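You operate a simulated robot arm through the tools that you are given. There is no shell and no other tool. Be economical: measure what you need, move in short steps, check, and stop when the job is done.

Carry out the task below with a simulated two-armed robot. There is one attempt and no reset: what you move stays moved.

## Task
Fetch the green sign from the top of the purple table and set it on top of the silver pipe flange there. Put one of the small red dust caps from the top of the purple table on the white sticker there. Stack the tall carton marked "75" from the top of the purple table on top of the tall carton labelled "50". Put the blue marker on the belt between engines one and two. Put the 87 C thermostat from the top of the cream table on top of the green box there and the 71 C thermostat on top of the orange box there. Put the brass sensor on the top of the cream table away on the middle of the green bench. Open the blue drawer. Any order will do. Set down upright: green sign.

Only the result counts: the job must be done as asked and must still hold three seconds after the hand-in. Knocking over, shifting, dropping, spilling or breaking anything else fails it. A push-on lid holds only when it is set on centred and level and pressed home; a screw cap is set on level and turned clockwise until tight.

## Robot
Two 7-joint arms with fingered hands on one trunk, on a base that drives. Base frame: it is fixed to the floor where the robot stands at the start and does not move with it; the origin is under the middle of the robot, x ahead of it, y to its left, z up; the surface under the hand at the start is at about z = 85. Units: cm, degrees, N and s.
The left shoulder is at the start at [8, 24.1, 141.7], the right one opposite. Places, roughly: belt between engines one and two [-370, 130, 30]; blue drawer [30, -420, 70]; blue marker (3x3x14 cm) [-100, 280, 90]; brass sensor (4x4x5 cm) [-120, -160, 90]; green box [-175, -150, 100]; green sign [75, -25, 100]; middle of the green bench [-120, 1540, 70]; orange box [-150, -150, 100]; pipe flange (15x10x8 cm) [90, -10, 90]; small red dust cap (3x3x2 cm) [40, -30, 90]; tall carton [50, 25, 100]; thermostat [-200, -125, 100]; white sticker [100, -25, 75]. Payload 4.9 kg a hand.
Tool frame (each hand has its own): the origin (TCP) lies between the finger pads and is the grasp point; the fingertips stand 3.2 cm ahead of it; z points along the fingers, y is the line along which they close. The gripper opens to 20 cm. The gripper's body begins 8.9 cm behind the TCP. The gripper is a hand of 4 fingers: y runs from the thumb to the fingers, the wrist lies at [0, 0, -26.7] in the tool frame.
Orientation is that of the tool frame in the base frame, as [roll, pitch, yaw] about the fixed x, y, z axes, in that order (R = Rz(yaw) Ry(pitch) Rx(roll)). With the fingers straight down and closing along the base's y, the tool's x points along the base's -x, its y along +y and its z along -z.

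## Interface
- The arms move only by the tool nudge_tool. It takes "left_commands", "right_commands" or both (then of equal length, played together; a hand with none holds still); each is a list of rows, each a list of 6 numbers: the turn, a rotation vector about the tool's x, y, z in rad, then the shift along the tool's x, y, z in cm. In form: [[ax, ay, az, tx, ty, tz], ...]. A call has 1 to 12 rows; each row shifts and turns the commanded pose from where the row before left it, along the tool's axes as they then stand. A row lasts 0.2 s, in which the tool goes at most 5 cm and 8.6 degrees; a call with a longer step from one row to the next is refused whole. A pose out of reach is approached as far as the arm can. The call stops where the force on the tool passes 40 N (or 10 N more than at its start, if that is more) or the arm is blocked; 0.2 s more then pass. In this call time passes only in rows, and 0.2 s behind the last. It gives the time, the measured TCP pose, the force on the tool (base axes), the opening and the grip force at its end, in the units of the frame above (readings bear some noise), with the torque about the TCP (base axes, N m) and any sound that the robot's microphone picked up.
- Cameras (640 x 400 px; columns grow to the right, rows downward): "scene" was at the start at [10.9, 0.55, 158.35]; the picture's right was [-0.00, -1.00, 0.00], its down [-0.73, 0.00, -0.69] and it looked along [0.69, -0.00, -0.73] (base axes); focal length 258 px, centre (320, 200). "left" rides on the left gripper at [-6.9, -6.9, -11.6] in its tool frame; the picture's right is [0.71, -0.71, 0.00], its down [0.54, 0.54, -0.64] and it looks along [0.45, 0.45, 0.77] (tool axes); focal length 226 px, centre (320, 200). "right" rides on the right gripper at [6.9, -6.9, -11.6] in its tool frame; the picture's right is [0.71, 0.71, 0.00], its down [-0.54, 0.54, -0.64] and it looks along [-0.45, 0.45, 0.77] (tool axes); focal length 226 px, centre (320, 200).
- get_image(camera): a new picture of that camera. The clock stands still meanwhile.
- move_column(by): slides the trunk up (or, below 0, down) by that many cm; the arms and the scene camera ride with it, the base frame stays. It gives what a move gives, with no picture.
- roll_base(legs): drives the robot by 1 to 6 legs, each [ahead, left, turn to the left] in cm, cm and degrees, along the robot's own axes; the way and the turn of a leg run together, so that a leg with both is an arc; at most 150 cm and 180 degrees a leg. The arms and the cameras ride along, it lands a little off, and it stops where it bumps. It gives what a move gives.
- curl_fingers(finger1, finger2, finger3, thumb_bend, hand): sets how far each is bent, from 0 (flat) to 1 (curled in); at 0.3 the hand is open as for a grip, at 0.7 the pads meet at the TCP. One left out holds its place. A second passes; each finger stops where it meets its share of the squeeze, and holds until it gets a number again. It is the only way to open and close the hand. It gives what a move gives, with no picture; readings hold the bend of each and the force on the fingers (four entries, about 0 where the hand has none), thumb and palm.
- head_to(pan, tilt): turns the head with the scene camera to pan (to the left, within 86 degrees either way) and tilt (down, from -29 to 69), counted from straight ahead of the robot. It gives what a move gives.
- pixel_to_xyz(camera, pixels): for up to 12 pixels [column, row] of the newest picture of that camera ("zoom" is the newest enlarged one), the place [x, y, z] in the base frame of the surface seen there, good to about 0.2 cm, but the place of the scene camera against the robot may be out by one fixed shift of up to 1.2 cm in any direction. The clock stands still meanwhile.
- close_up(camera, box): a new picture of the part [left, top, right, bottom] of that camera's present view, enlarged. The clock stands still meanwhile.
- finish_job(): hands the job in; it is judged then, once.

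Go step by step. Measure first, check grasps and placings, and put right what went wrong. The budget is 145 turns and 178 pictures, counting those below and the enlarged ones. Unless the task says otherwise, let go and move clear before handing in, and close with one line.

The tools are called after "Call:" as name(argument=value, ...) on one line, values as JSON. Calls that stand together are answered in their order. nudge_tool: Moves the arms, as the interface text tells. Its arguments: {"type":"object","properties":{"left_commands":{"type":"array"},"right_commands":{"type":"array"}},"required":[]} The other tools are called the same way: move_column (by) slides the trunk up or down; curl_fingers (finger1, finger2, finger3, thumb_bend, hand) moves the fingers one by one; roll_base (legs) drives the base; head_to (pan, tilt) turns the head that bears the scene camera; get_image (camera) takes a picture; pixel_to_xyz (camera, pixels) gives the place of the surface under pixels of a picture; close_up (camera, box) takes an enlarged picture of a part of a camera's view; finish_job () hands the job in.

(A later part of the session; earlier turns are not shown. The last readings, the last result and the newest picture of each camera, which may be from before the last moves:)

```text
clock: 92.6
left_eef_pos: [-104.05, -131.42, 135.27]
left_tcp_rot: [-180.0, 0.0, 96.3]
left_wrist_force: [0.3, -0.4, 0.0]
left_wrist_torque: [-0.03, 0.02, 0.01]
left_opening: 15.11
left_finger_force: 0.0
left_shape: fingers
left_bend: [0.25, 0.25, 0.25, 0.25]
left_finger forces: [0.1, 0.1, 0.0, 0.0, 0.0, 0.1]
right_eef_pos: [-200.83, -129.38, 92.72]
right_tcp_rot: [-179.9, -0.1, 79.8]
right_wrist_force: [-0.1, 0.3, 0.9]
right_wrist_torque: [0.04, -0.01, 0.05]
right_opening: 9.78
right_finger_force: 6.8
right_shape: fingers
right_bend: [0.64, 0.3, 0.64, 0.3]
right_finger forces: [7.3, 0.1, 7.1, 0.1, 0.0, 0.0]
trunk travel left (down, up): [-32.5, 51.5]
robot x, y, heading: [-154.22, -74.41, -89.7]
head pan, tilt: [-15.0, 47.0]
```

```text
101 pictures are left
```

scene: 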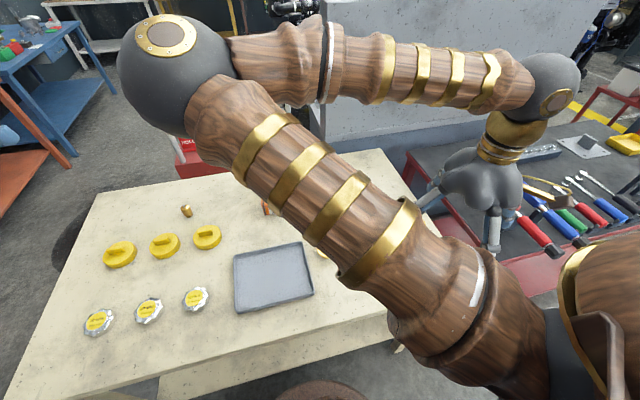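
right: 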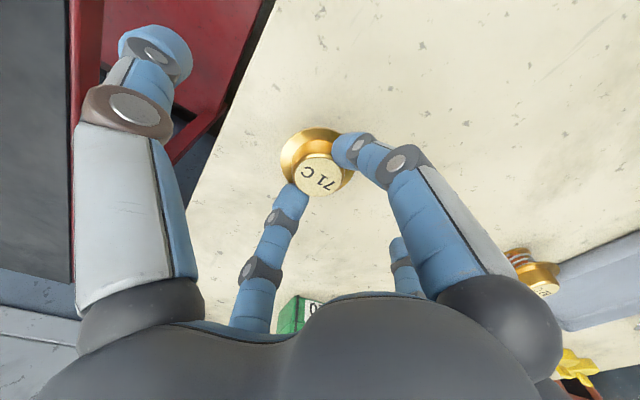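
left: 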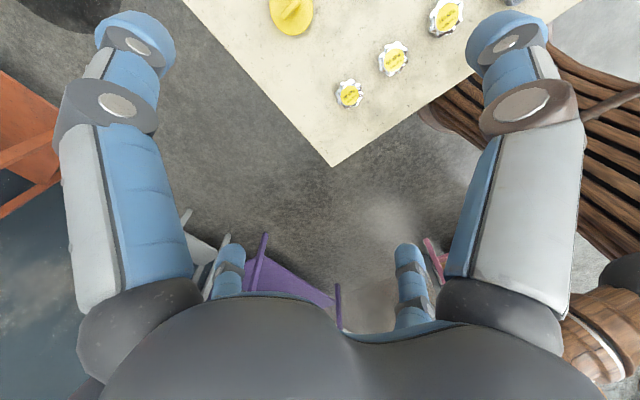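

Grip good. Lift 17 cm and travel most of the way to the orange box.

Call:
nudge_tool(right_commands=[[0, 0, 0, 0, 0, -3], [0, 0, 0, 0, 0, -4.7], [0, 0, 0, 0, 0, -4.7], [0, 0, 0, 0, 0, -4.6], [0, 0, 0, -1.0, 4.7, 0], [0, 0, 0, -1.0, 4.7, 0], [0, 0, 0, -1.0, 4.7, 0], [0, 0, 0, -1.0, 4.7, 0], [0, 0, 0, -1.0, 4.7, 0], [0, 0, 0, -1.0, 4.7, 0], [0, 0, 0, -1.0, 4.7, 0], [0, 0, 0, -1.0, 4.7, 0]])

Call:
get_image(camera="right")

Call:
get_image(camera="scene")

```text
clock: 95.2
left_eef_pos: [-103.89, -131.56, 135.18]
left_tcp_rot: [-179.9, 0.0, 96.2]
left_wrist_force: [0.6, -0.2, 0.3]
left_wrist_torque: [-0.02, 0.03, -0.01]
left_opening: 15.1
left_finger_force: 0.1
left_shape: fingers
left_bend: [0.25, 0.25, 0.25, 0.25]
left_finger forces: [0.0, 0.0, 0.0, 0.0, 0.1, 0.1]
right_eef_pos: [-164.9, -144.14, 109.37]
right_tcp_rot: [-179.9, -0.1, 79.9]
right_wrist_force: [-0.4, -0.8, -0.3]
right_wrist_torque: [-0.01, 0.04, 0.02]
right_opening: 9.8
right_finger_force: 7.0
right_shape: fingers
right_bend: [0.64, 0.3, 0.64, 0.3]
right_finger forces: [6.8, 0.0, 6.7, 0.1, 0.0, 0.1]
trunk travel left (down, up): [-32.5, 51.5]
robot x, y, heading: [-154.0, -74.89, -89.4]
head pan, tilt: [-15.0, 47.0]
```

```text
100 pictures are left
```

right: 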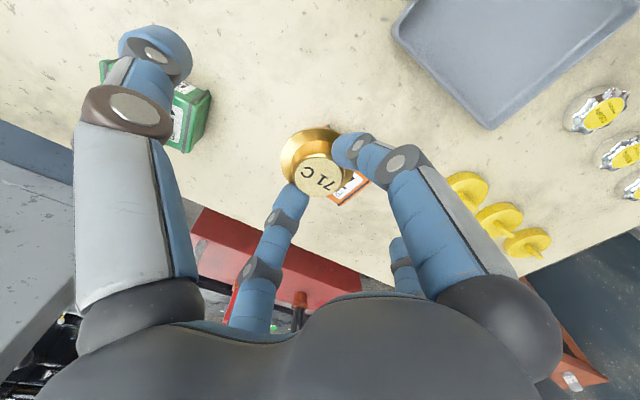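

```text
99 pictures are left
```

scene: 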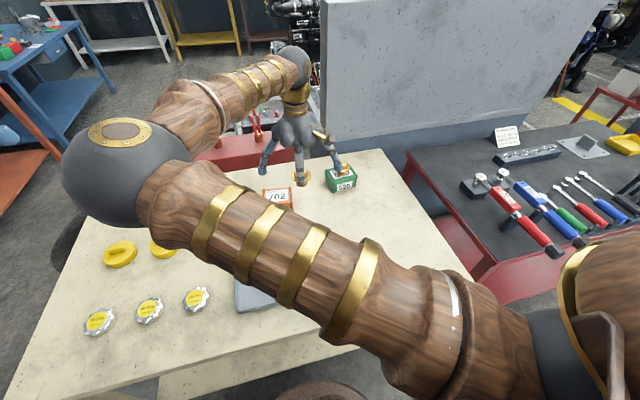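

Continue to the orange box centre (−156.95,−151.25) and lower.

Call:
nudge_tool(right_commands=[[0, 0, 0, -1.87, 3.02, 0], [0, 0, 0, -1.87, 3.02, 0], [0, 0, 0, -1.87, 3.02, 0], [0, 0, 0, 0, 0, 4.5], [0, 0, 0, 0, 0, 4]])

Call:
close_up(camera="right", box=[225, 110, 405, 250])

Call:
close_up(camera="scene", box=[230, 110, 390, 230])

```text
clock: 96.4
left_eef_pos: [-103.96, -131.43, 135.2]
left_tcp_rot: [-180.0, -0.1, 96.3]
left_wrist_force: [-0.1, -0.4, 0.1]
left_wrist_torque: [0.02, 0.0, -0.02]
left_opening: 15.13
left_finger_force: 0.1
left_shape: fingers
left_bend: [0.25, 0.25, 0.25, 0.25]
left_finger forces: [0.1, 0.0, 0.0, 0.0, 0.1, 0.0]
right_eef_pos: [-157.0, -151.12, 100.68]
right_tcp_rot: [-179.8, -0.1, 79.9]
right_wrist_force: [-0.3, -0.2, -0.1]
right_wrist_torque: [0.05, -0.04, 0.01]
right_opening: 9.79
right_finger_force: 6.5
right_shape: fingers
right_bend: [0.64, 0.3, 0.64, 0.3]
right_finger forces: [6.7, 0.0, 6.7, 0.1, 0.0, 0.0]
trunk travel left (down, up): [-32.5, 51.5]
robot x, y, heading: [-153.77, -74.58, -89.5]
head pan, tilt: [-15.0, 47.0]
```

```text
2.86 times, centred on (315, 180) of right
```

zoom: 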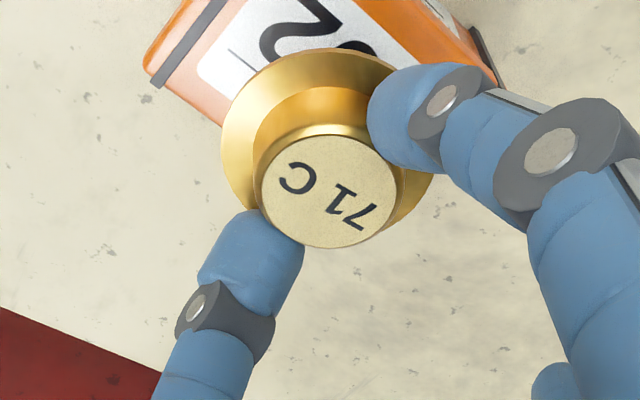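

```text
3.33 times, centred on (310, 170) of scene
```

zoom: 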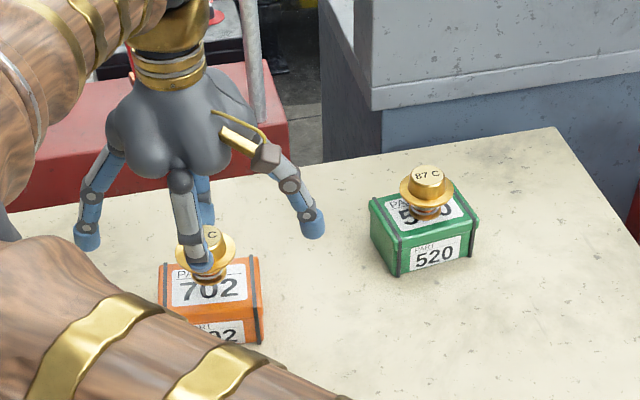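

Alignment looks right in both views. Lower to contact.

Call:
nudge_tool(right_commands=[[0, 0, 0, 0, 0, 1.4], [0, 0, 0, 0, 0, 0.2], [0, 0, 0, 0, 0, 0.15], [0, 0, 0, 0, 0, 0.1], [0, 0, 0, 0, 0, 0.1]])

```text
clock: 97.6
left_eef_pos: [-103.99, -131.46, 135.23]
left_tcp_rot: [179.9, -0.1, 96.3]
left_wrist_force: [0.2, -1.0, 0.1]
left_wrist_torque: [-0.02, -0.01, 0.0]
left_opening: 15.13
left_finger_force: 0.1
left_shape: fingers
left_bend: [0.25, 0.25, 0.25, 0.25]
left_finger forces: [0.1, 0.0, 0.0, 0.0, 0.0, 0.0]
right_eef_pos: [-156.99, -151.0, 98.88]
right_tcp_rot: [-179.8, 0.0, 79.9]
right_wrist_force: [-0.2, 0.5, -1.3]
right_wrist_torque: [-0.01, 0.04, 0.0]
right_opening: 9.79
right_finger_force: 7.0
right_shape: fingers
right_bend: [0.64, 0.3, 0.64, 0.3]
right_finger forces: [6.7, 0.0, 6.8, 0.1, 0.0, 0.0]
trunk travel left (down, up): [-32.5, 51.5]
robot x, y, heading: [-153.57, -74.7, -89.5]
head pan, tilt: [-15.0, 47.0]
```

Call:
nudge_tool(right_commands=[[0, 0, 0, 0, 0, 0.1], [0, 0, 0, 0, 0, 0.1]])

```text
clock: 98.2
left_eef_pos: [-104.03, -131.49, 135.28]
left_tcp_rot: [-180.0, 0.0, 96.3]
left_wrist_force: [0.6, 0.2, -0.7]
left_wrist_torque: [0.0, -0.02, 0.01]
left_opening: 15.12
left_finger_force: 0.1
left_shape: fingers
left_bend: [0.25, 0.25, 0.25, 0.25]
left_finger forces: [0.0, 0.1, 0.0, 0.0, 0.1, 0.0]
right_eef_pos: [-157.03, -150.81, 98.82]
right_tcp_rot: [-179.8, 0.0, 80.0]
right_wrist_force: [-0.7, 0.5, -1.4]
right_wrist_torque: [-0.01, 0.0, 0.0]
right_opening: 9.76
right_finger_force: 6.2
right_shape: fingers
right_bend: [0.64, 0.3, 0.64, 0.3]
right_finger forces: [6.6, 0.0, 6.7, 0.1, 0.0, 0.0]
trunk travel left (down, up): [-32.5, 51.5]
robot x, y, heading: [-153.79, -74.69, -89.5]
head pan, tilt: [-15.0, 47.0]
```

Call:
nudge_tool(right_commands=[[0, 0, 0, 0, 0, 0.1], [0, 0, 0, 0, 0, 0.12]])

Call:
close_up(camera="right", box=[225, 110, 405, 250])

Call:
pixel_to_xyz(camera="zoom", pixels=[[328, 192], [290, 160], [160, 60], [480, 90]])

```text
clock: 98.8
left_eef_pos: [-104.03, -131.37, 135.42]
left_tcp_rot: [-180.0, 0.0, 96.3]
left_wrist_force: [0.3, 0.1, 0.1]
left_wrist_torque: [0.0, -0.01, -0.03]
left_opening: 15.13
left_finger_force: 0.1
left_shape: fingers
left_bend: [0.25, 0.25, 0.25, 0.25]
left_finger forces: [0.0, 0.0, 0.1, 0.0, 0.0, 0.0]
right_eef_pos: [-157.02, -150.99, 98.61]
right_tcp_rot: [-179.8, 0.0, 79.9]
right_wrist_force: [-0.4, -1.2, 4.5]
right_wrist_torque: [-0.02, -0.02, -0.01]
right_opening: 9.8
right_finger_force: 8.6
right_shape: fingers
right_bend: [0.64, 0.3, 0.64, 0.3]
right_finger forces: [8.0, 0.1, 8.7, 0.0, 0.0, 0.0]
trunk travel left (down, up): [-32.5, 51.5]
robot x, y, heading: [-153.61, -74.63, -89.7]
head pan, tilt: [-15.0, 47.0]
```

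```text
2.86 times, centred on (315, 180) of right
```

zoom: 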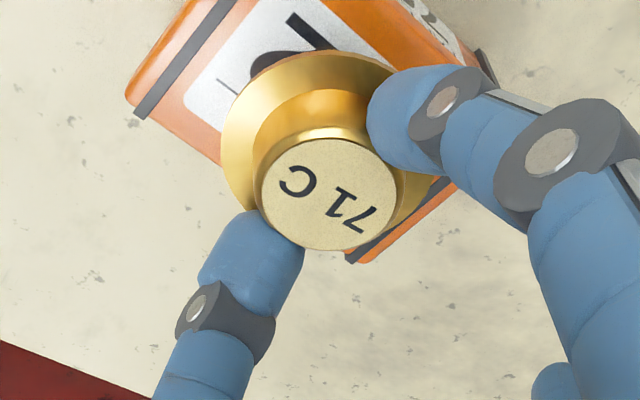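

```text
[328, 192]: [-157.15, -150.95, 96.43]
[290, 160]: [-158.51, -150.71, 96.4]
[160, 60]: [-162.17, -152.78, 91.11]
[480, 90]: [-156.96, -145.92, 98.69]
```

71 C rests on the orange box (+4.5 N). Release, rise, and retract the right hand.

Call:
curl_fingers(hand="right", finger1=0.54, finger3=0.54)

Call:
nudge_tool(right_commands=[[0, 0, 0, 0, 0, -3], [0, 0, 0, 0, 0, -4.7], [0, 0, 0, 0, 0, -4.7], [0, 0, 0, 0, 0, -4.7], [0, 0, 0, 0, 0, -4.7], [0, 0, 0, 2.5, -4.2, 0], [0, 0, 0, 2.5, -4.2, 0], [0, 0, 0, 2.5, -4.2, 0], [0, 0, 0, 2.5, -4.2, 0], [0, 0, 0, 2.5, -4.2, 0], [0, 0, 0, 2.5, -4.2, 0], [0, 0, 0, 2.5, -4.2, 0]])

Call:
head_to(pan=15, tilt=47)

Call:
get_image(camera="scene")

Call:
get_image(camera="right")

```text
clock: 99.8
left_eef_pos: [-104.07, -131.4, 135.43]
left_tcp_rot: [-180.0, -0.1, 96.3]
left_wrist_force: [-0.1, 0.6, 0.3]
left_wrist_torque: [-0.03, 0.0, -0.01]
left_opening: 15.08
left_finger_force: 0.1
left_shape: fingers
left_bend: [0.25, 0.25, 0.25, 0.25]
left_finger forces: [0.0, 0.0, 0.0, 0.0, 0.0, 0.0]
right_eef_pos: [-157.11, -150.9, 98.42]
right_tcp_rot: [-179.7, -0.2, 79.9]
right_wrist_force: [-0.3, 0.4, 0.2]
right_wrist_torque: [0.03, -0.03, -0.03]
right_opening: 10.57
right_finger_force: 0.2
right_shape: fingers
right_bend: [0.54, 0.3, 0.54, 0.3]
right_finger forces: [0.0, 0.0, 0.1, 0.1, 0.0, 0.0]
trunk travel left (down, up): [-32.5, 51.5]
robot x, y, heading: [-153.79, -74.76, -89.3]
head pan, tilt: [-15.0, 47.0]
```

```text
clock: 102.4
left_eef_pos: [-104.14, -131.41, 135.31]
left_tcp_rot: [-180.0, -0.1, 96.2]
left_wrist_force: [0.1, 0.4, -0.1]
left_wrist_torque: [-0.02, 0.0, 0.05]
left_opening: 15.1
left_finger_force: 0.1
left_shape: fingers
left_bend: [0.25, 0.25, 0.25, 0.25]
left_finger forces: [0.0, 0.1, 0.0, 0.0, 0.0, 0.1]
right_eef_pos: [-183.3, -128.94, 120.4]
right_tcp_rot: [-179.9, -0.2, 80.0]
right_wrist_force: [-0.8, -0.2, 0.1]
right_wrist_torque: [-0.05, -0.03, 0.0]
right_opening: 10.55
right_finger_force: 0.0
right_shape: fingers
right_bend: [0.54, 0.3, 0.54, 0.3]
right_finger forces: [0.0, 0.0, 0.0, 0.1, 0.2, 0.0]
trunk travel left (down, up): [-32.5, 51.5]
robot x, y, heading: [-154.06, -74.65, -89.4]
head pan, tilt: [-15.0, 47.0]
```

```text
clock: 103.3
left_eef_pos: [-104.01, -131.51, 135.25]
left_tcp_rot: [-180.0, 0.0, 96.3]
left_wrist_force: [0.3, 0.1, -0.4]
left_wrist_torque: [0.0, -0.01, 0.04]
left_opening: 15.11
left_finger_force: 0.0
left_shape: fingers
left_bend: [0.25, 0.25, 0.25, 0.25]
left_finger forces: [0.1, 0.0, 0.1, 0.0, 0.0, 0.0]
right_eef_pos: [-183.22, -129.04, 120.45]
right_tcp_rot: [-179.9, 0.0, 80.0]
right_wrist_force: [0.2, 0.3, 0.7]
right_wrist_torque: [0.02, 0.04, 0.01]
right_opening: 10.59
right_finger_force: 0.0
right_shape: fingers
right_bend: [0.54, 0.3, 0.54, 0.3]
right_finger forces: [0.0, 0.0, 0.0, 0.2, 0.0, 0.0]
trunk travel left (down, up): [-32.5, 51.5]
robot x, y, heading: [-154.42, -74.93, -89.6]
head pan, tilt: [15.0, 47.0]
```

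```text
95 pictures are left
```

scene: 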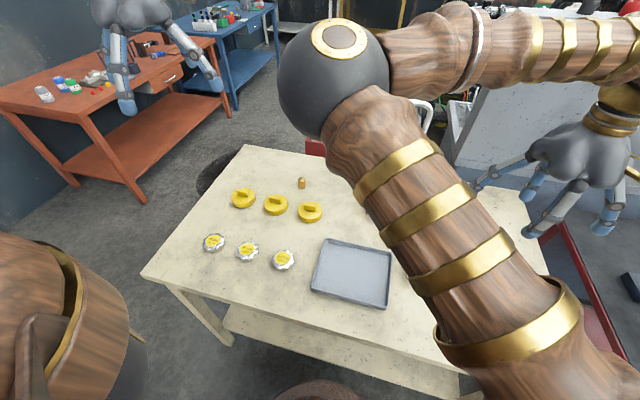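

```text
94 pictures are left
```

right: 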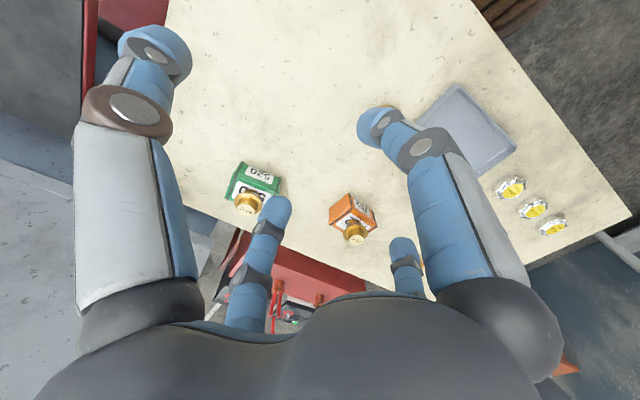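

Both thermostats stand on their boxes. Zoom on the sensor at scene (301,183).

Call:
close_up(camera="scene", box=[270, 160, 330, 220])

Call:
pixel_to_xyz(camera="scene", pixels=[[301, 180], [301, 183], [301, 187], [244, 190], [275, 198], [309, 208]])

```text
6.67 times, centred on (300, 190) of scene
```

zoom: 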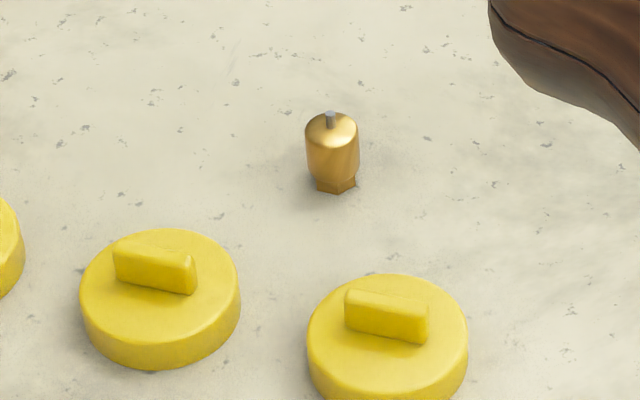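

```text
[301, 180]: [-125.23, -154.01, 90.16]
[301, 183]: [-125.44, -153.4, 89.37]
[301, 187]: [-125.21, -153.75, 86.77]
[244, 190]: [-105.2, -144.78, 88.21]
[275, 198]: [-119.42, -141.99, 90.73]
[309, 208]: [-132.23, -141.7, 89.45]
```

Sensor ≈ (−126.2,−154.6) after correcting the scene camera's offset. Check the right elbow's location before moving the left arm in.

Call:
pixel_to_xyz(camera="scene", pixels=[[335, 75], [290, 90], [330, 130], [360, 100]])

Call:
nudge_tool(right_commands=[[0, 0, 0, 0, -4.5, -1], [0, 0, 0, 0, -4.5, -1], [0, 0, 0, 0, -4.5, -1], [0, 0, 0, 0, -4.5, -1]])

Call:
get_image(camera="scene")

```text
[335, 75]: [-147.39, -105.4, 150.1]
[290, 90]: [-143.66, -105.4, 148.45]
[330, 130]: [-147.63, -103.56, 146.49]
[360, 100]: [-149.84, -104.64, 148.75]
```

```text
clock: 104.3
left_eef_pos: [-104.3, -131.35, 135.45]
left_tcp_rot: [179.9, 0.0, 96.3]
left_wrist_force: [-0.6, 0.4, 0.1]
left_wrist_torque: [-0.01, -0.03, 0.06]
left_opening: 15.11
left_finger_force: 0.0
left_shape: fingers
left_bend: [0.25, 0.25, 0.25, 0.25]
left_finger forces: [0.0, 0.0, 0.1, 0.1, 0.0, 0.1]
right_eef_pos: [-200.81, -125.59, 124.5]
right_tcp_rot: [-179.9, -0.1, 80.1]
right_wrist_force: [-0.4, -0.5, 0.4]
right_wrist_torque: [0.01, -0.05, -0.02]
right_opening: 10.57
right_finger_force: 0.0
right_shape: fingers
right_bend: [0.54, 0.3, 0.54, 0.3]
right_finger forces: [0.0, 0.1, 0.1, 0.0, 0.0, 0.0]
trunk travel left (down, up): [-32.5, 51.5]
robot x, y, heading: [-153.99, -74.6, -89.3]
head pan, tilt: [15.0, 47.0]
```

```text
92 pictures are left
```

scene: 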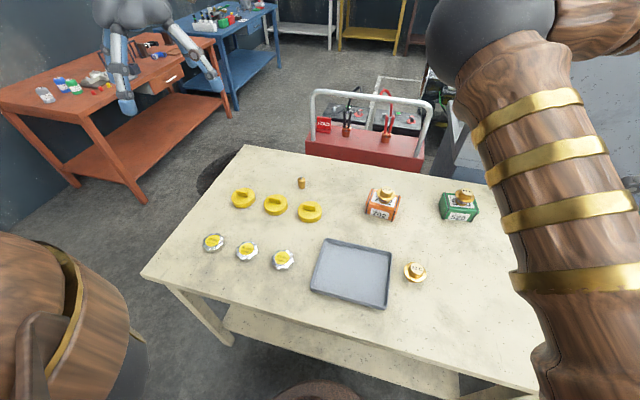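

The right arm is now clear. Pre-bend the left fingers 1/3 and move above the sensor.

Call:
curl_fingers(hand="left", finger1=0.56, finger2=0.3, finger3=0.56, thumb_bend=0.3)

Call:
nudge_tool(left_commands=[[0, 0, 0, -2.29, -2.73, 2.9], [0, 0, 0, -2.29, -2.73, 2.9], [0, 0, 0, -2.29, -2.73, 2.9], [0, 0, 0, -2.29, -2.73, 2.9], [0, 0, 0, -2.29, -2.73, 2.9], [0, 0, 0, -2.29, -2.73, 2.9], [0, 0, 0, -2.29, -2.73, 2.9], [0, 0, 0, -2.29, -2.73, 2.9], [0, 0, 0, -2.29, -2.73, 2.9], [0, 0, 0, 0, 0, 4]])

Call:
get_image(camera="left")

```text
clock: 105.3
left_eef_pos: [-103.97, -131.51, 135.22]
left_tcp_rot: [179.9, 0.0, 96.3]
left_wrist_force: [0.5, 0.1, 0.0]
left_wrist_torque: [0.0, -0.02, 0.02]
left_opening: 10.41
left_finger_force: 0.1
left_shape: fingers
left_bend: [0.56, 0.3, 0.56, 0.3]
left_finger forces: [0.0, 0.0, 0.0, 0.0, 0.0, 0.0]
right_eef_pos: [-200.42, -125.68, 124.59]
right_tcp_rot: [-179.8, -0.1, 80.0]
right_wrist_force: [-0.7, -0.1, -1.1]
right_wrist_torque: [0.02, -0.01, -0.02]
right_opening: 10.57
right_finger_force: 0.0
right_shape: fingers
right_bend: [0.54, 0.3, 0.54, 0.3]
right_finger forces: [0.0, 0.0, 0.1, 0.1, 0.0, 0.0]
trunk travel left (down, up): [-32.5, 51.5]
robot x, y, heading: [-153.73, -74.63, -89.4]
head pan, tilt: [15.0, 47.0]
```

```text
clock: 107.5
left_eef_pos: [-125.93, -154.91, 105.31]
left_tcp_rot: [-179.9, 0.0, 96.3]
left_wrist_force: [0.2, 0.5, 0.3]
left_wrist_torque: [0.01, 0.05, 0.04]
left_opening: 10.4
left_finger_force: 0.0
left_shape: fingers
left_bend: [0.56, 0.3, 0.56, 0.3]
left_finger forces: [0.1, 0.0, 0.0, 0.1, 0.0, 0.1]
right_eef_pos: [-200.33, -125.74, 124.61]
right_tcp_rot: [-179.8, 0.0, 80.0]
right_wrist_force: [0.2, -0.6, -0.3]
right_wrist_torque: [-0.01, 0.02, 0.01]
right_opening: 10.58
right_finger_force: 0.0
right_shape: fingers
right_bend: [0.54, 0.3, 0.54, 0.3]
right_finger forces: [0.0, 0.0, 0.1, 0.0, 0.0, 0.0]
trunk travel left (down, up): [-32.5, 51.5]
robot x, y, heading: [-153.68, -74.63, -89.6]
head pan, tilt: [15.0, 47.0]
```

```text
91 pictures are left
```

left: 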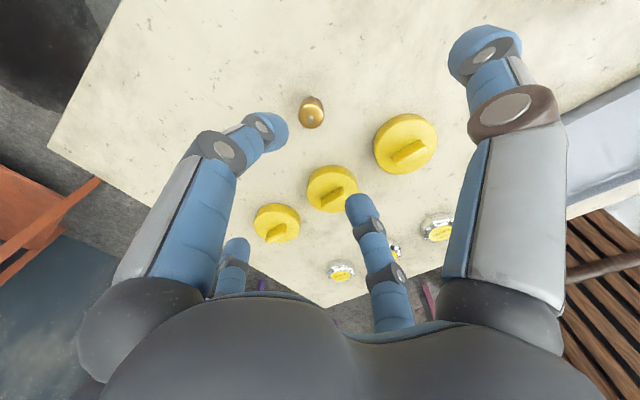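

Sensor at (311,112). Zoom and measure it.

Call:
close_up(camera="left", box=[280, 80, 350, 140])

Call:
pixel_to_xyz(camera="left", pixels=[[311, 105], [311, 110], [311, 117], [305, 112], [318, 112], [311, 122], [330, 185], [403, 145]])

```text
6.67 times, centred on (315, 110) of left
```

zoom: 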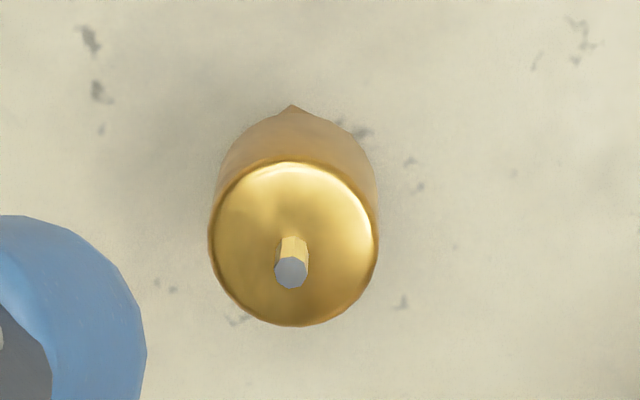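

```text
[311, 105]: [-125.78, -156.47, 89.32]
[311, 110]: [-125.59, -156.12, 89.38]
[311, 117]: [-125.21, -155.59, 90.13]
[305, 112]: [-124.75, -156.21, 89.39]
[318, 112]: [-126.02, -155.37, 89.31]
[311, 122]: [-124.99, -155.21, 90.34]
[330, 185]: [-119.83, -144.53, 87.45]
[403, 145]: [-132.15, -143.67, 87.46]
```

Sensor centre ≈ (−125.35,−155.7), top 89.35, ~3.5 cm wide. Descend to 90.6 and pinch.

Call:
nudge_tool(left_commands=[[0, 0, 0, -0.85, 0.49, 4.5], [0, 0, 0, 0, 0, 4.5], [0, 0, 0, 0, 0, 3.5], [0, 0, 0, 0, 0, 2.2]])

Call:
curl_fingers(hand="left", finger1=0.74, finger3=0.74)

Call:
get_image(camera="left")

```text
clock: 108.5
left_eef_pos: [-125.43, -155.45, 90.5]
left_tcp_rot: [180.0, 0.1, 96.3]
left_wrist_force: [-0.1, 0.4, 0.4]
left_wrist_torque: [0.02, -0.03, -0.01]
left_opening: 10.39
left_finger_force: 0.0
left_shape: fingers
left_bend: [0.56, 0.3, 0.56, 0.3]
left_finger forces: [0.0, 0.1, 0.1, 0.0, 0.0, 0.0]
right_eef_pos: [-200.52, -125.71, 124.56]
right_tcp_rot: [-179.8, -0.1, 79.8]
right_wrist_force: [-0.9, -0.3, -0.1]
right_wrist_torque: [0.02, 0.0, 0.01]
right_opening: 10.56
right_finger_force: 0.1
right_shape: fingers
right_bend: [0.54, 0.3, 0.54, 0.3]
right_finger forces: [0.0, 0.0, 0.0, 0.0, 0.0, 0.0]
trunk travel left (down, up): [-32.5, 51.5]
robot x, y, heading: [-154.02, -74.73, -89.5]
head pan, tilt: [15.0, 47.0]
```

```text
clock: 109.5
left_eef_pos: [-125.49, -155.38, 90.52]
left_tcp_rot: [179.9, 0.0, 96.3]
left_wrist_force: [0.0, -0.2, -0.2]
left_wrist_torque: [0.02, 0.01, 0.02]
left_opening: 9.75
left_finger_force: 7.4
left_shape: fingers
left_bend: [0.65, 0.3, 0.65, 0.3]
left_finger forces: [6.8, 0.0, 7.2, 0.0, 0.0, 0.1]
right_eef_pos: [-200.58, -125.81, 124.49]
right_tcp_rot: [-179.8, -0.1, 79.9]
right_wrist_force: [0.3, 0.1, -0.3]
right_wrist_torque: [0.01, -0.02, 0.0]
right_opening: 10.61
right_finger_force: 0.2
right_shape: fingers
right_bend: [0.54, 0.3, 0.54, 0.3]
right_finger forces: [0.0, 0.0, 0.0, 0.0, 0.1, 0.1]
trunk travel left (down, up): [-32.5, 51.5]
robot x, y, heading: [-153.73, -74.82, -89.6]
head pan, tilt: [15.0, 47.0]
```

```text
89 pictures are left
```

left: 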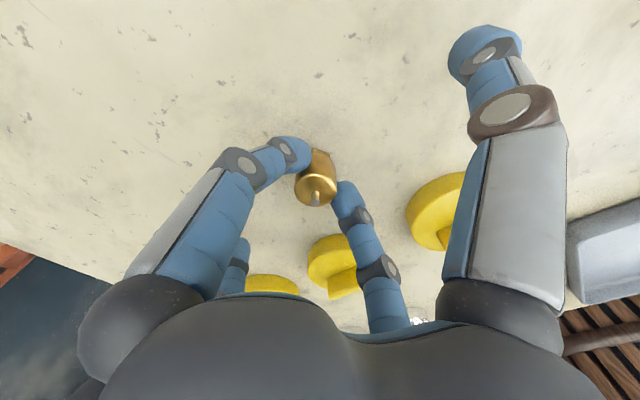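

The sensor is held symmetrically. Lift it and retract the left arm for driving.

Call:
nudge_tool(left_commands=[[0, 0, 0, 0, 0, -2], [0, 0, 0, 0, 0, -4.5], [0, 0, 0, 0, 0, -4.5], [0, 0, 0, 0, 0, -4.5], [0, 0, 0, 0, 0, -4.5], [0, 0, 0, 0, 0, -4.5], [0, 0, 0, 0, 0, -4.5], [0, 0, 0, 0, 0, -4.5], [0, 0, 0, 4, 2.8, 0], [0, 0, 0, 4, 2.8, 0], [0, 0, 0, 4, 2.8, 0], [0, 0, 0, 4, 2.8, 0]])

Call:
roll_base(legs=[[-55, 0, 0], [0, 119, 0], [120, 0, 0], [110, 0, 0]])

Call:
head_to(pan=20, tilt=25)

Call:
get_image(camera="scene")

Call:
get_image(camera="left")

```text
clock: 112.1
left_eef_pos: [-116.36, -138.09, 124.31]
left_tcp_rot: [-179.9, 0.1, 96.3]
left_wrist_force: [0.3, -0.1, -0.4]
left_wrist_torque: [-0.05, 0.04, -0.01]
left_opening: 9.79
left_finger_force: 6.8
left_shape: fingers
left_bend: [0.65, 0.3, 0.65, 0.3]
left_finger forces: [6.4, 0.0, 7.0, 0.1, 0.1, 0.0]
right_eef_pos: [-200.47, -125.43, 124.76]
right_tcp_rot: [-179.7, 0.0, 80.0]
right_wrist_force: [0.7, 1.0, 0.7]
right_wrist_torque: [-0.06, 0.03, 0.02]
right_opening: 10.59
right_finger_force: 0.1
right_shape: fingers
right_bend: [0.54, 0.3, 0.54, 0.3]
right_finger forces: [0.0, 0.1, 0.0, 0.1, 0.0, 0.0]
trunk travel left (down, up): [-32.5, 51.5]
robot x, y, heading: [-153.91, -74.39, -89.4]
head pan, tilt: [15.0, 47.0]
```

```text
clock: 131.7
left_eef_pos: [8.77, -309.13, 124.25]
left_tcp_rot: [179.9, 0.0, 97.5]
left_wrist_force: [1.1, 0.4, -0.9]
left_wrist_torque: [-0.04, -0.02, 0.0]
left_opening: 9.78
left_finger_force: 6.7
left_shape: fingers
left_bend: [0.65, 0.3, 0.65, 0.3]
left_finger forces: [6.3, 0.1, 6.8, 0.0, 0.1, 0.0]
right_eef_pos: [-75.62, -298.35, 124.48]
right_tcp_rot: [-179.8, -0.1, 81.1]
right_wrist_force: [-0.7, -0.1, -0.4]
right_wrist_torque: [0.0, 0.02, 0.0]
right_opening: 10.55
right_finger_force: 0.2
right_shape: fingers
right_bend: [0.54, 0.3, 0.54, 0.3]
right_finger forces: [0.1, 0.0, 0.0, 0.1, 0.1, 0.1]
trunk travel left (down, up): [-32.5, 51.5]
robot x, y, heading: [-29.99, -246.36, -88.4]
head pan, tilt: [15.0, 47.0]
```

```text
clock: 132.5
left_eef_pos: [8.71, -309.02, 124.18]
left_tcp_rot: [-180.0, 0.1, 97.4]
left_wrist_force: [-0.3, 0.5, -1.5]
left_wrist_torque: [0.02, -0.01, 0.01]
left_opening: 9.8
left_finger_force: 6.8
left_shape: fingers
left_bend: [0.65, 0.3, 0.65, 0.3]
left_finger forces: [6.3, 0.0, 6.9, 0.1, 0.0, 0.0]
right_eef_pos: [-75.62, -298.25, 124.59]
right_tcp_rot: [-179.8, -0.1, 81.1]
right_wrist_force: [0.6, 0.4, -0.7]
right_wrist_torque: [0.01, -0.01, 0.0]
right_opening: 10.55
right_finger_force: 0.0
right_shape: fingers
right_bend: [0.54, 0.3, 0.54, 0.3]
right_finger forces: [0.0, 0.1, 0.0, 0.0, 0.0, 0.0]
trunk travel left (down, up): [-32.5, 51.5]
robot x, y, heading: [-30.11, -246.04, -88.5]
head pan, tilt: [20.0, 25.0]
```

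```text
88 pictures are left
```

scene: 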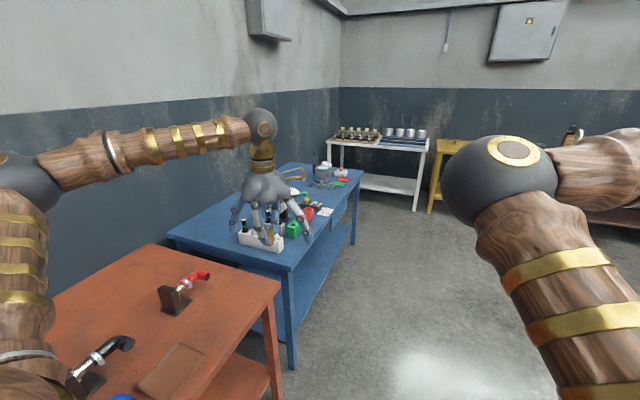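

```text
87 pictures are left
```

left: 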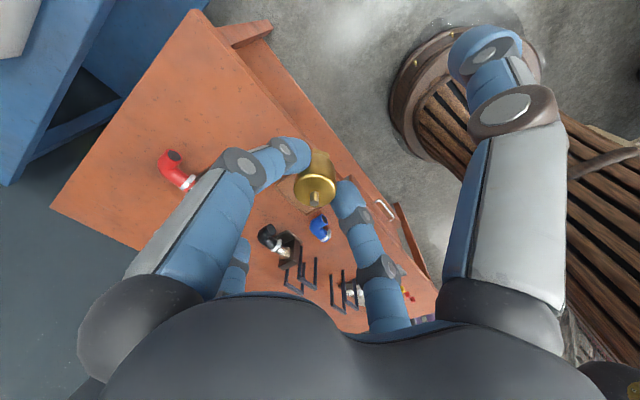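

Sensor still held. The blue table is ahead-left; drive to about (−60,−420) and turn to face it.

Call:
roll_base(legs=[[0, -32, 0], [140, 0, 0], [34, 0, 0], [0, 0, 88.5]])

Call:
head_to(pan=0, tilt=45)

Call:
get_image(camera="scene")

```text
clock: 146.9
left_eef_pos: [7.85, -386.15, 124.14]
left_tcp_rot: [-180.0, 0.1, -173.3]
left_wrist_force: [0.4, -1.1, -0.5]
left_wrist_torque: [0.0, 0.02, 0.01]
left_opening: 9.81
left_finger_force: 6.3
left_shape: fingers
left_bend: [0.65, 0.3, 0.65, 0.3]
left_finger forces: [6.1, 0.0, 6.7, 0.0, 0.0, 0.1]
right_eef_pos: [-3.99, -470.32, 124.54]
right_tcp_rot: [-179.8, -0.1, 170.5]
right_wrist_force: [-0.6, 1.0, -0.3]
right_wrist_torque: [-0.02, 0.0, -0.02]
right_opening: 10.56
right_finger_force: 0.1
right_shape: fingers
right_bend: [0.54, 0.3, 0.54, 0.3]
right_finger forces: [0.0, 0.1, 0.0, 0.1, 0.0, 0.1]
trunk travel left (down, up): [-32.5, 51.5]
robot x, y, heading: [-55.3, -424.21, 0.8]
head pan, tilt: [20.0, 25.0]
```

```text
clock: 147.8
left_eef_pos: [7.84, -386.21, 124.22]
left_tcp_rot: [180.0, 0.0, -173.2]
left_wrist_force: [-0.6, -1.1, -0.8]
left_wrist_torque: [-0.01, -0.02, -0.02]
left_opening: 9.77
left_finger_force: 6.6
left_shape: fingers
left_bend: [0.65, 0.3, 0.65, 0.3]
left_finger forces: [6.2, 0.1, 6.7, 0.1, 0.1, 0.0]
right_eef_pos: [-3.98, -470.34, 124.52]
right_tcp_rot: [-179.8, -0.1, 170.4]
right_wrist_force: [0.2, 0.1, -1.4]
right_wrist_torque: [-0.05, -0.03, 0.01]
right_opening: 10.58
right_finger_force: 0.1
right_shape: fingers
right_bend: [0.54, 0.3, 0.54, 0.3]
right_finger forces: [0.1, 0.0, 0.0, 0.1, 0.1, 0.0]
trunk travel left (down, up): [-32.5, 51.5]
robot x, y, heading: [-55.61, -424.39, 1.0]
head pan, tilt: [0.0, 45.0]
```

```text
86 pictures are left
```

scene: 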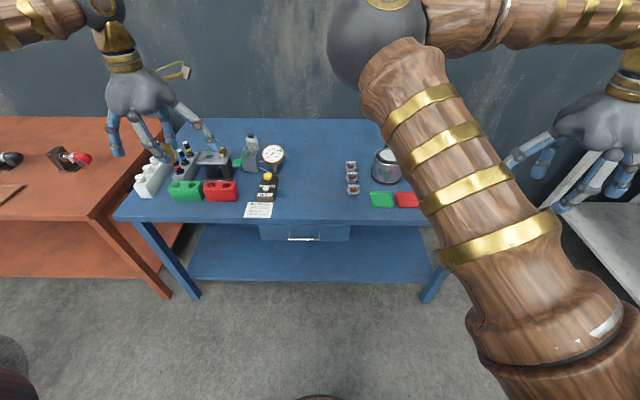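

Drawer with a handle is at (304,238) under the blue table top. Zoom and measure it.

Call:
close_up(camera="scene", box=[240, 200, 370, 260])

Call:
pixel_to_xyz(camera="scene", pixels=[[304, 239], [290, 239], [318, 239], [270, 235], [340, 235], [304, 228], [304, 215], [304, 245], [300, 300], [255, 239], [352, 240]])

```text
4.92 times, centred on (305, 230) of scene
```

zoom: 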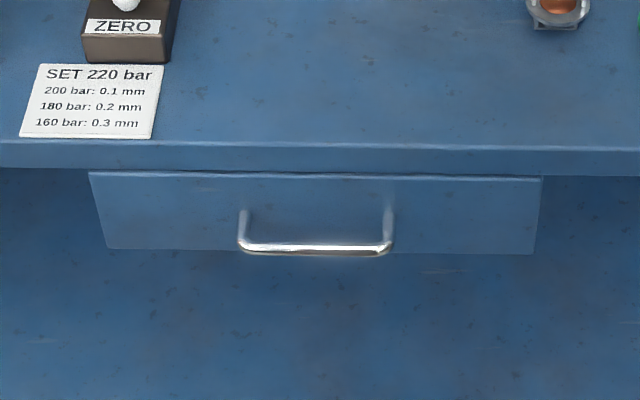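

```text
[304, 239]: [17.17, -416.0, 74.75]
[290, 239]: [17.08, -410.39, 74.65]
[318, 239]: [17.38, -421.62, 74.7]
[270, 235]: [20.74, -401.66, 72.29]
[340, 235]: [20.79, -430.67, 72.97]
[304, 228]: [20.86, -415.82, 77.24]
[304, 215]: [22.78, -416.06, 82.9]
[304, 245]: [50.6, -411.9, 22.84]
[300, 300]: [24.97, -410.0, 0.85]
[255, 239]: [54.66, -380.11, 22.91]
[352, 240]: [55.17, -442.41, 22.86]
```

Handle bar true ≈ (17.8, −416.9, 73.9), ~12 cm wide, ~3.5 cm off the drawer face. I'll strafe left so it's in front of the right shoulder, then move the right hand forward before turning it to point ahead.

Call:
roll_base(legs=[[0, 26, -0.9]])

Call:
nudge_tool(left_commands=[[0, 0, 0, 2, 0, 0], [0, 0, 0, 2, 0, 0], [0, 0, 0, 2, 0, 0], [0, 0, 0, 2, 0, 0], [0, 0, 0, 0, 0, 0], [0, 0, 0, 0, 0, 0], [0, 0, 0, 0, 0, 0], [0, 0, 0, 0, 0, 0], [0, 0, 0, 0, 0, 0]], right_commands=[[0, 0, -0.083, 0, 0, 0], [0, 0, -0.083, 0, 0, 0], [0, 0, 0, -2, 2.57, 3], [0, 0, 0, -2, 2.57, 3], [0, 0, 0, -2, 2.57, 3], [0, 0, 0, -2, 2.57, 3], [0, 0, 0, -2, 2.57, 3], [0, 0, 0, -2, 2.57, 3], [0, 0, 0, -2, 2.57, 3]])

```text
clock: 149.6
left_eef_pos: [7.68, -360.61, 124.18]
left_tcp_rot: [180.0, 0.1, -173.6]
left_wrist_force: [0.3, 0.1, -0.7]
left_wrist_torque: [0.04, 0.0, -0.03]
left_opening: 9.8
left_finger_force: 6.8
left_shape: fingers
left_bend: [0.65, 0.3, 0.65, 0.3]
left_finger forces: [6.2, 0.0, 6.6, 0.0, 0.0, 0.1]
right_eef_pos: [-4.63, -444.71, 124.46]
right_tcp_rot: [-180.0, -0.2, 170.1]
right_wrist_force: [0.1, 0.4, -1.1]
right_wrist_torque: [0.03, -0.03, 0.01]
right_opening: 10.57
right_finger_force: 0.1
right_shape: fingers
right_bend: [0.54, 0.3, 0.54, 0.3]
right_finger forces: [0.1, 0.0, 0.0, 0.0, 0.1, 0.0]
trunk travel left (down, up): [-32.5, 51.5]
robot x, y, heading: [-56.02, -398.02, 0.5]
head pan, tilt: [0.0, 45.0]
```

```text
clock: 151.6
left_eef_pos: [-0.25, -361.36, 124.15]
left_tcp_rot: [-179.9, -0.1, -173.6]
left_wrist_force: [0.4, -0.3, -0.6]
left_wrist_torque: [-0.04, -0.02, -0.01]
left_opening: 9.78
left_finger_force: 6.5
left_shape: fingers
left_bend: [0.65, 0.3, 0.65, 0.3]
left_finger forces: [6.3, 0.0, 6.7, 0.0, 0.0, 0.1]
right_eef_pos: [9.57, -426.14, 103.23]
right_tcp_rot: [-179.9, -0.1, 179.6]
right_wrist_force: [0.3, 0.1, -0.5]
right_wrist_torque: [-0.02, 0.01, 0.04]
right_opening: 10.55
right_finger_force: 0.1
right_shape: fingers
right_bend: [0.54, 0.3, 0.54, 0.3]
right_finger forces: [0.0, 0.0, 0.1, 0.0, 0.0, 0.0]
trunk travel left (down, up): [-32.5, 51.5]
robot x, y, heading: [-56.15, -398.1, 0.5]
head pan, tilt: [0.0, 45.0]
```

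Now rotate the right hand about its y axis to point forward (11 rows of ~8.2°).

Call:
nudge_tool(right_commands=[[0, -0.1428, 0, 0, 0, 0], [0, -0.1428, 0, 0, 0, 0], [0, -0.1428, 0, 0, 0, 0], [0, -0.1428, 0, 0, 0, 0], [0, -0.1428, 0, 0, 0, 0], [0, -0.1428, 0, 0, 0, 0], [0, -0.1428, 0, 0, 0, 0], [0, -0.1428, 0, 0, 0, 0], [0, -0.1428, 0, 0, 0, 0], [0, -0.1428, 0, 0, 0, 0], [0, -0.1428, 0, 0, 0, 0]])

Call:
get_image(camera="scene")

Call:
get_image(camera="right")

```text
clock: 154.0
left_eef_pos: [-0.41, -361.41, 124.44]
left_tcp_rot: [180.0, -0.1, -173.6]
left_wrist_force: [0.1, 0.6, 0.1]
left_wrist_torque: [0.02, -0.01, -0.01]
left_opening: 9.77
left_finger_force: 6.5
left_shape: fingers
left_bend: [0.65, 0.3, 0.65, 0.3]
left_finger forces: [6.3, 0.1, 6.7, 0.0, 0.0, 0.0]
right_eef_pos: [10.25, -425.38, 105.08]
right_tcp_rot: [-179.7, 57.1, 179.8]
right_wrist_force: [0.6, 0.4, 0.2]
right_wrist_torque: [0.0, -0.01, -0.02]
right_opening: 10.58
right_finger_force: 0.0
right_shape: fingers
right_bend: [0.54, 0.3, 0.54, 0.3]
right_finger forces: [0.1, 0.0, 0.1, 0.1, 0.1, 0.0]
right hand out of reach, approached as far as the arm can: row 7, 8, 9, 10, 11
trunk travel left (down, up): [-32.5, 51.5]
robot x, y, heading: [-55.86, -397.71, 0.7]
head pan, tilt: [0.0, 45.0]
```

```text
84 pictures are left
```

scene: 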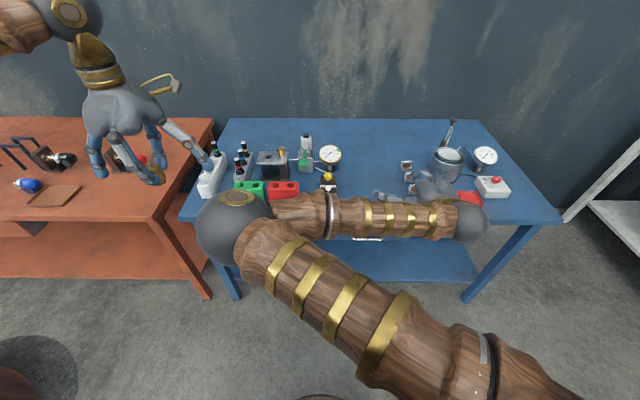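

```text
83 pictures are left
```

right: 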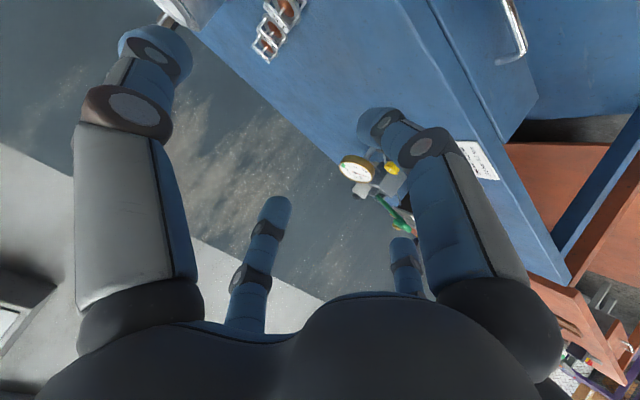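

The wrist limited at ~57° from down, but that suffices: approach the bar slanting down. Bring the commanded orientation back in line (33° back) and see.

Call:
nudge_tool(right_commands=[[0, 0.1428, 0, 0, 0, 0], [0, 0.1428, 0, 0, 0, 0], [0, 0.1428, 0, 0, 0, 0], [0, 0.1428, 0, 0, 0, 0]])

Call:
close_up(camera="right", box=[380, 0, 600, 200])

Call:
pixel_to_xyz(camera="zoom", pixels=[[390, 130], [350, 20], [300, 230], [200, 50], [235, 100], [255, 120], [420, 100], [330, 120], [360, 200]])

```text
clock: 155.0
left_eef_pos: [-0.21, -361.53, 124.17]
left_tcp_rot: [179.9, 0.0, -173.6]
left_wrist_force: [-0.1, 0.0, -1.1]
left_wrist_torque: [0.0, -0.01, -0.01]
left_opening: 9.78
left_finger_force: 7.1
left_shape: fingers
left_bend: [0.65, 0.3, 0.65, 0.3]
left_finger forces: [6.3, 0.0, 6.7, 0.1, 0.0, 0.1]
right_eef_pos: [10.25, -425.38, 105.22]
right_tcp_rot: [-179.8, 24.3, 179.6]
right_wrist_force: [-0.6, -1.0, -0.7]
right_wrist_torque: [-0.03, 0.03, 0.01]
right_opening: 10.57
right_finger_force: 0.0
right_shape: fingers
right_bend: [0.54, 0.3, 0.54, 0.3]
right_finger forces: [0.0, 0.1, 0.0, 0.1, 0.0, 0.0]
trunk travel left (down, up): [-32.5, 51.5]
robot x, y, heading: [-55.66, -397.68, 0.4]
head pan, tilt: [0.0, 45.0]
```

```text
2.00 times, centred on (490, 100) of right
```

zoom: 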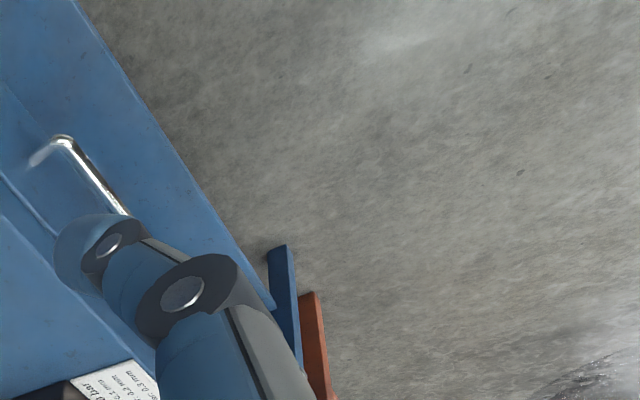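

```text
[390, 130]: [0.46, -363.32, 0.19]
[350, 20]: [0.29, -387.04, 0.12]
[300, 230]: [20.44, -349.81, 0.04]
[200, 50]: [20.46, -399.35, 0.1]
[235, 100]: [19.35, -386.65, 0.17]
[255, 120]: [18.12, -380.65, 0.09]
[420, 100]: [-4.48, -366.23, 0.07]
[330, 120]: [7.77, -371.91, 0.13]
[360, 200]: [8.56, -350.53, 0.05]
```

The commanded pose resets to the reached one, so pitch is now 24°. Measure the handle precisely with this wrist view.

Call:
pixel_to_xyz(camera="zoom", pixels=[[64, 139], [75, 152], [95, 178], [110, 198], [122, 212], [35, 162], [20, 170], [45, 230], [15, 220], [20, 300]])

```text
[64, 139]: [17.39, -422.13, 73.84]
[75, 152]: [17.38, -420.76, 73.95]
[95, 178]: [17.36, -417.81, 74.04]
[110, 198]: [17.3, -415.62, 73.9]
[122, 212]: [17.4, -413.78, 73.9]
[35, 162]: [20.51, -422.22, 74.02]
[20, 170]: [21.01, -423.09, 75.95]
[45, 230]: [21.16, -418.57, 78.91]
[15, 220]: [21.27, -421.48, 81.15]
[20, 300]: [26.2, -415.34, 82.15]
```

Bar at x≈17.7, z 73.9, y −411…−422; drawer face and table edge at x≈21.1. Descend in front of it, then pitch to ~45°.

Call:
nudge_tool(right_commands=[[0, 0, 0, 1.49, 1.47, 4.0], [0, 0, 0, 1.49, 1.47, 4.0], [0, 0, 0, 1.49, 1.47, 4.0], [0, 0, 0, 1.49, 1.47, 4.0], [0, 0, 0, 1.49, 1.47, 4.0], [0, 0, 0, 1.49, 1.47, 4.0], [0, -0.12, 0, 0, 0, 0], [0, -0.12, 0, 0, 0, 0], [0, -0.12, 0, 0, 0, 0], [0, -0.12, 0, 0, 0, 0]])

Call:
get_image(camera="right")

Call:
get_image(camera="scene")

```text
clock: 157.2
left_eef_pos: [-0.19, -361.51, 124.33]
left_tcp_rot: [-179.9, -0.1, -173.6]
left_wrist_force: [0.1, 0.1, -0.8]
left_wrist_torque: [-0.01, 0.04, -0.01]
left_opening: 9.78
left_finger_force: 6.5
left_shape: fingers
left_bend: [0.65, 0.3, 0.65, 0.3]
left_finger forces: [6.2, 0.0, 6.7, 0.1, 0.0, 0.1]
right_eef_pos: [12.22, -416.14, 79.89]
right_tcp_rot: [-179.7, 41.5, 179.7]
right_wrist_force: [0.7, 0.4, -0.6]
right_wrist_torque: [0.02, 0.03, 0.02]
right_opening: 10.57
right_finger_force: 0.1
right_shape: fingers
right_bend: [0.54, 0.3, 0.54, 0.3]
right_finger forces: [0.1, 0.0, 0.0, 0.0, 0.0, 0.0]
right hand out of reach, approached as far as the arm can: row 9, 10
trunk travel left (down, up): [-32.5, 51.5]
robot x, y, heading: [-55.69, -397.97, 0.4]
head pan, tilt: [0.0, 45.0]
```

```text
81 pictures are left
```

right: 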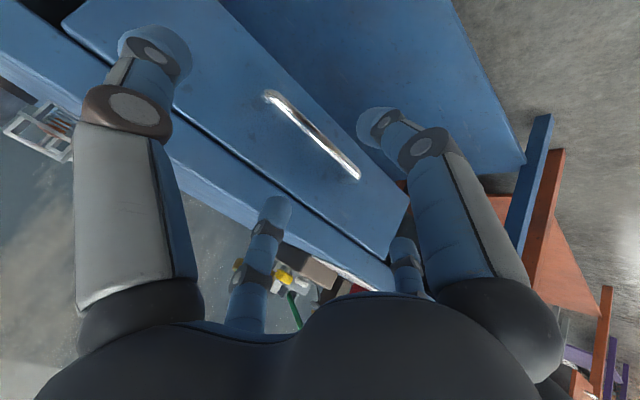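

```text
80 pictures are left
```

scene: 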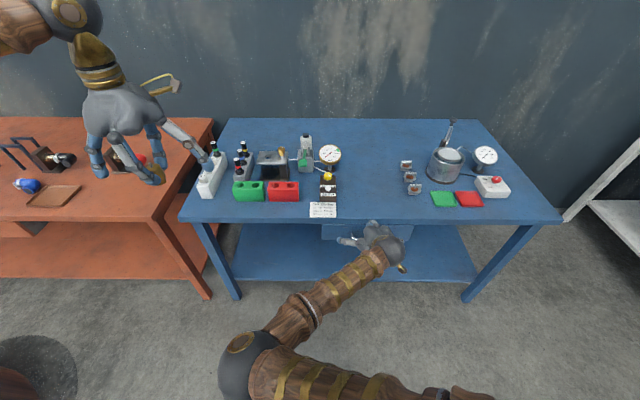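

Handle is centred ahead. Narrow fingers 1/3 to 0.64 and advance along the slanted tool axis so the bar enters between them.

Call:
curl_fingers(hand="right", finger1=0.64, finger3=0.64)

Call:
nudge_tool(right_commands=[[0, 0, 0, -0.1, 0, 2], [0, 0, 0, 0, 0, 2]])

Call:
get_image(camera="right")

```text
clock: 158.2
left_eef_pos: [-0.28, -361.57, 124.25]
left_tcp_rot: [180.0, 0.0, -173.6]
left_wrist_force: [0.1, -0.6, 0.0]
left_wrist_torque: [-0.03, 0.01, 0.02]
left_opening: 9.78
left_finger_force: 6.9
left_shape: fingers
left_bend: [0.65, 0.3, 0.65, 0.3]
left_finger forces: [6.2, 0.0, 6.7, 0.1, 0.0, 0.0]
right_eef_pos: [12.11, -416.05, 79.77]
right_tcp_rot: [-179.7, 41.5, 179.7]
right_wrist_force: [-0.8, 0.2, -0.1]
right_wrist_torque: [-0.01, -0.02, 0.03]
right_opening: 9.79
right_finger_force: 0.1
right_shape: fingers
right_bend: [0.64, 0.3, 0.64, 0.3]
right_finger forces: [0.0, 0.0, 0.1, 0.0, 0.1, 0.0]
trunk travel left (down, up): [-32.5, 51.5]
robot x, y, heading: [-55.26, -398.03, 0.6]
head pan, tilt: [0.0, 45.0]
```

```text
clock: 158.8
left_eef_pos: [-0.29, -361.48, 124.16]
left_tcp_rot: [180.0, 0.0, -173.5]
left_wrist_force: [-0.4, -0.5, -1.5]
left_wrist_torque: [0.02, 0.0, 0.02]
left_opening: 9.78
left_finger_force: 6.3
left_shape: fingers
left_bend: [0.65, 0.3, 0.65, 0.3]
left_finger forces: [6.2, 0.0, 6.7, 0.0, 0.0, 0.0]
right_eef_pos: [15.02, -416.06, 77.06]
right_tcp_rot: [-179.6, 41.3, 179.7]
right_wrist_force: [-0.1, -0.4, 0.0]
right_wrist_torque: [0.02, 0.0, -0.01]
right_opening: 9.77
right_finger_force: 0.2
right_shape: fingers
right_bend: [0.64, 0.3, 0.64, 0.3]
right_finger forces: [0.1, 0.1, 0.1, 0.0, 0.0, 0.1]
trunk travel left (down, up): [-32.5, 51.5]
robot x, y, heading: [-55.96, -398.29, 0.6]
head pan, tilt: [0.0, 45.0]
```

```text
79 pictures are left
```

right: 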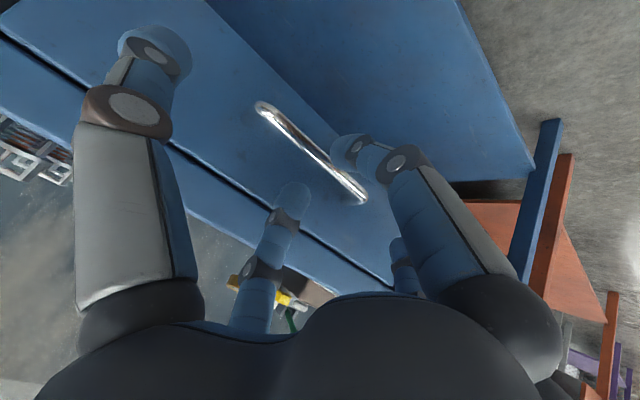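

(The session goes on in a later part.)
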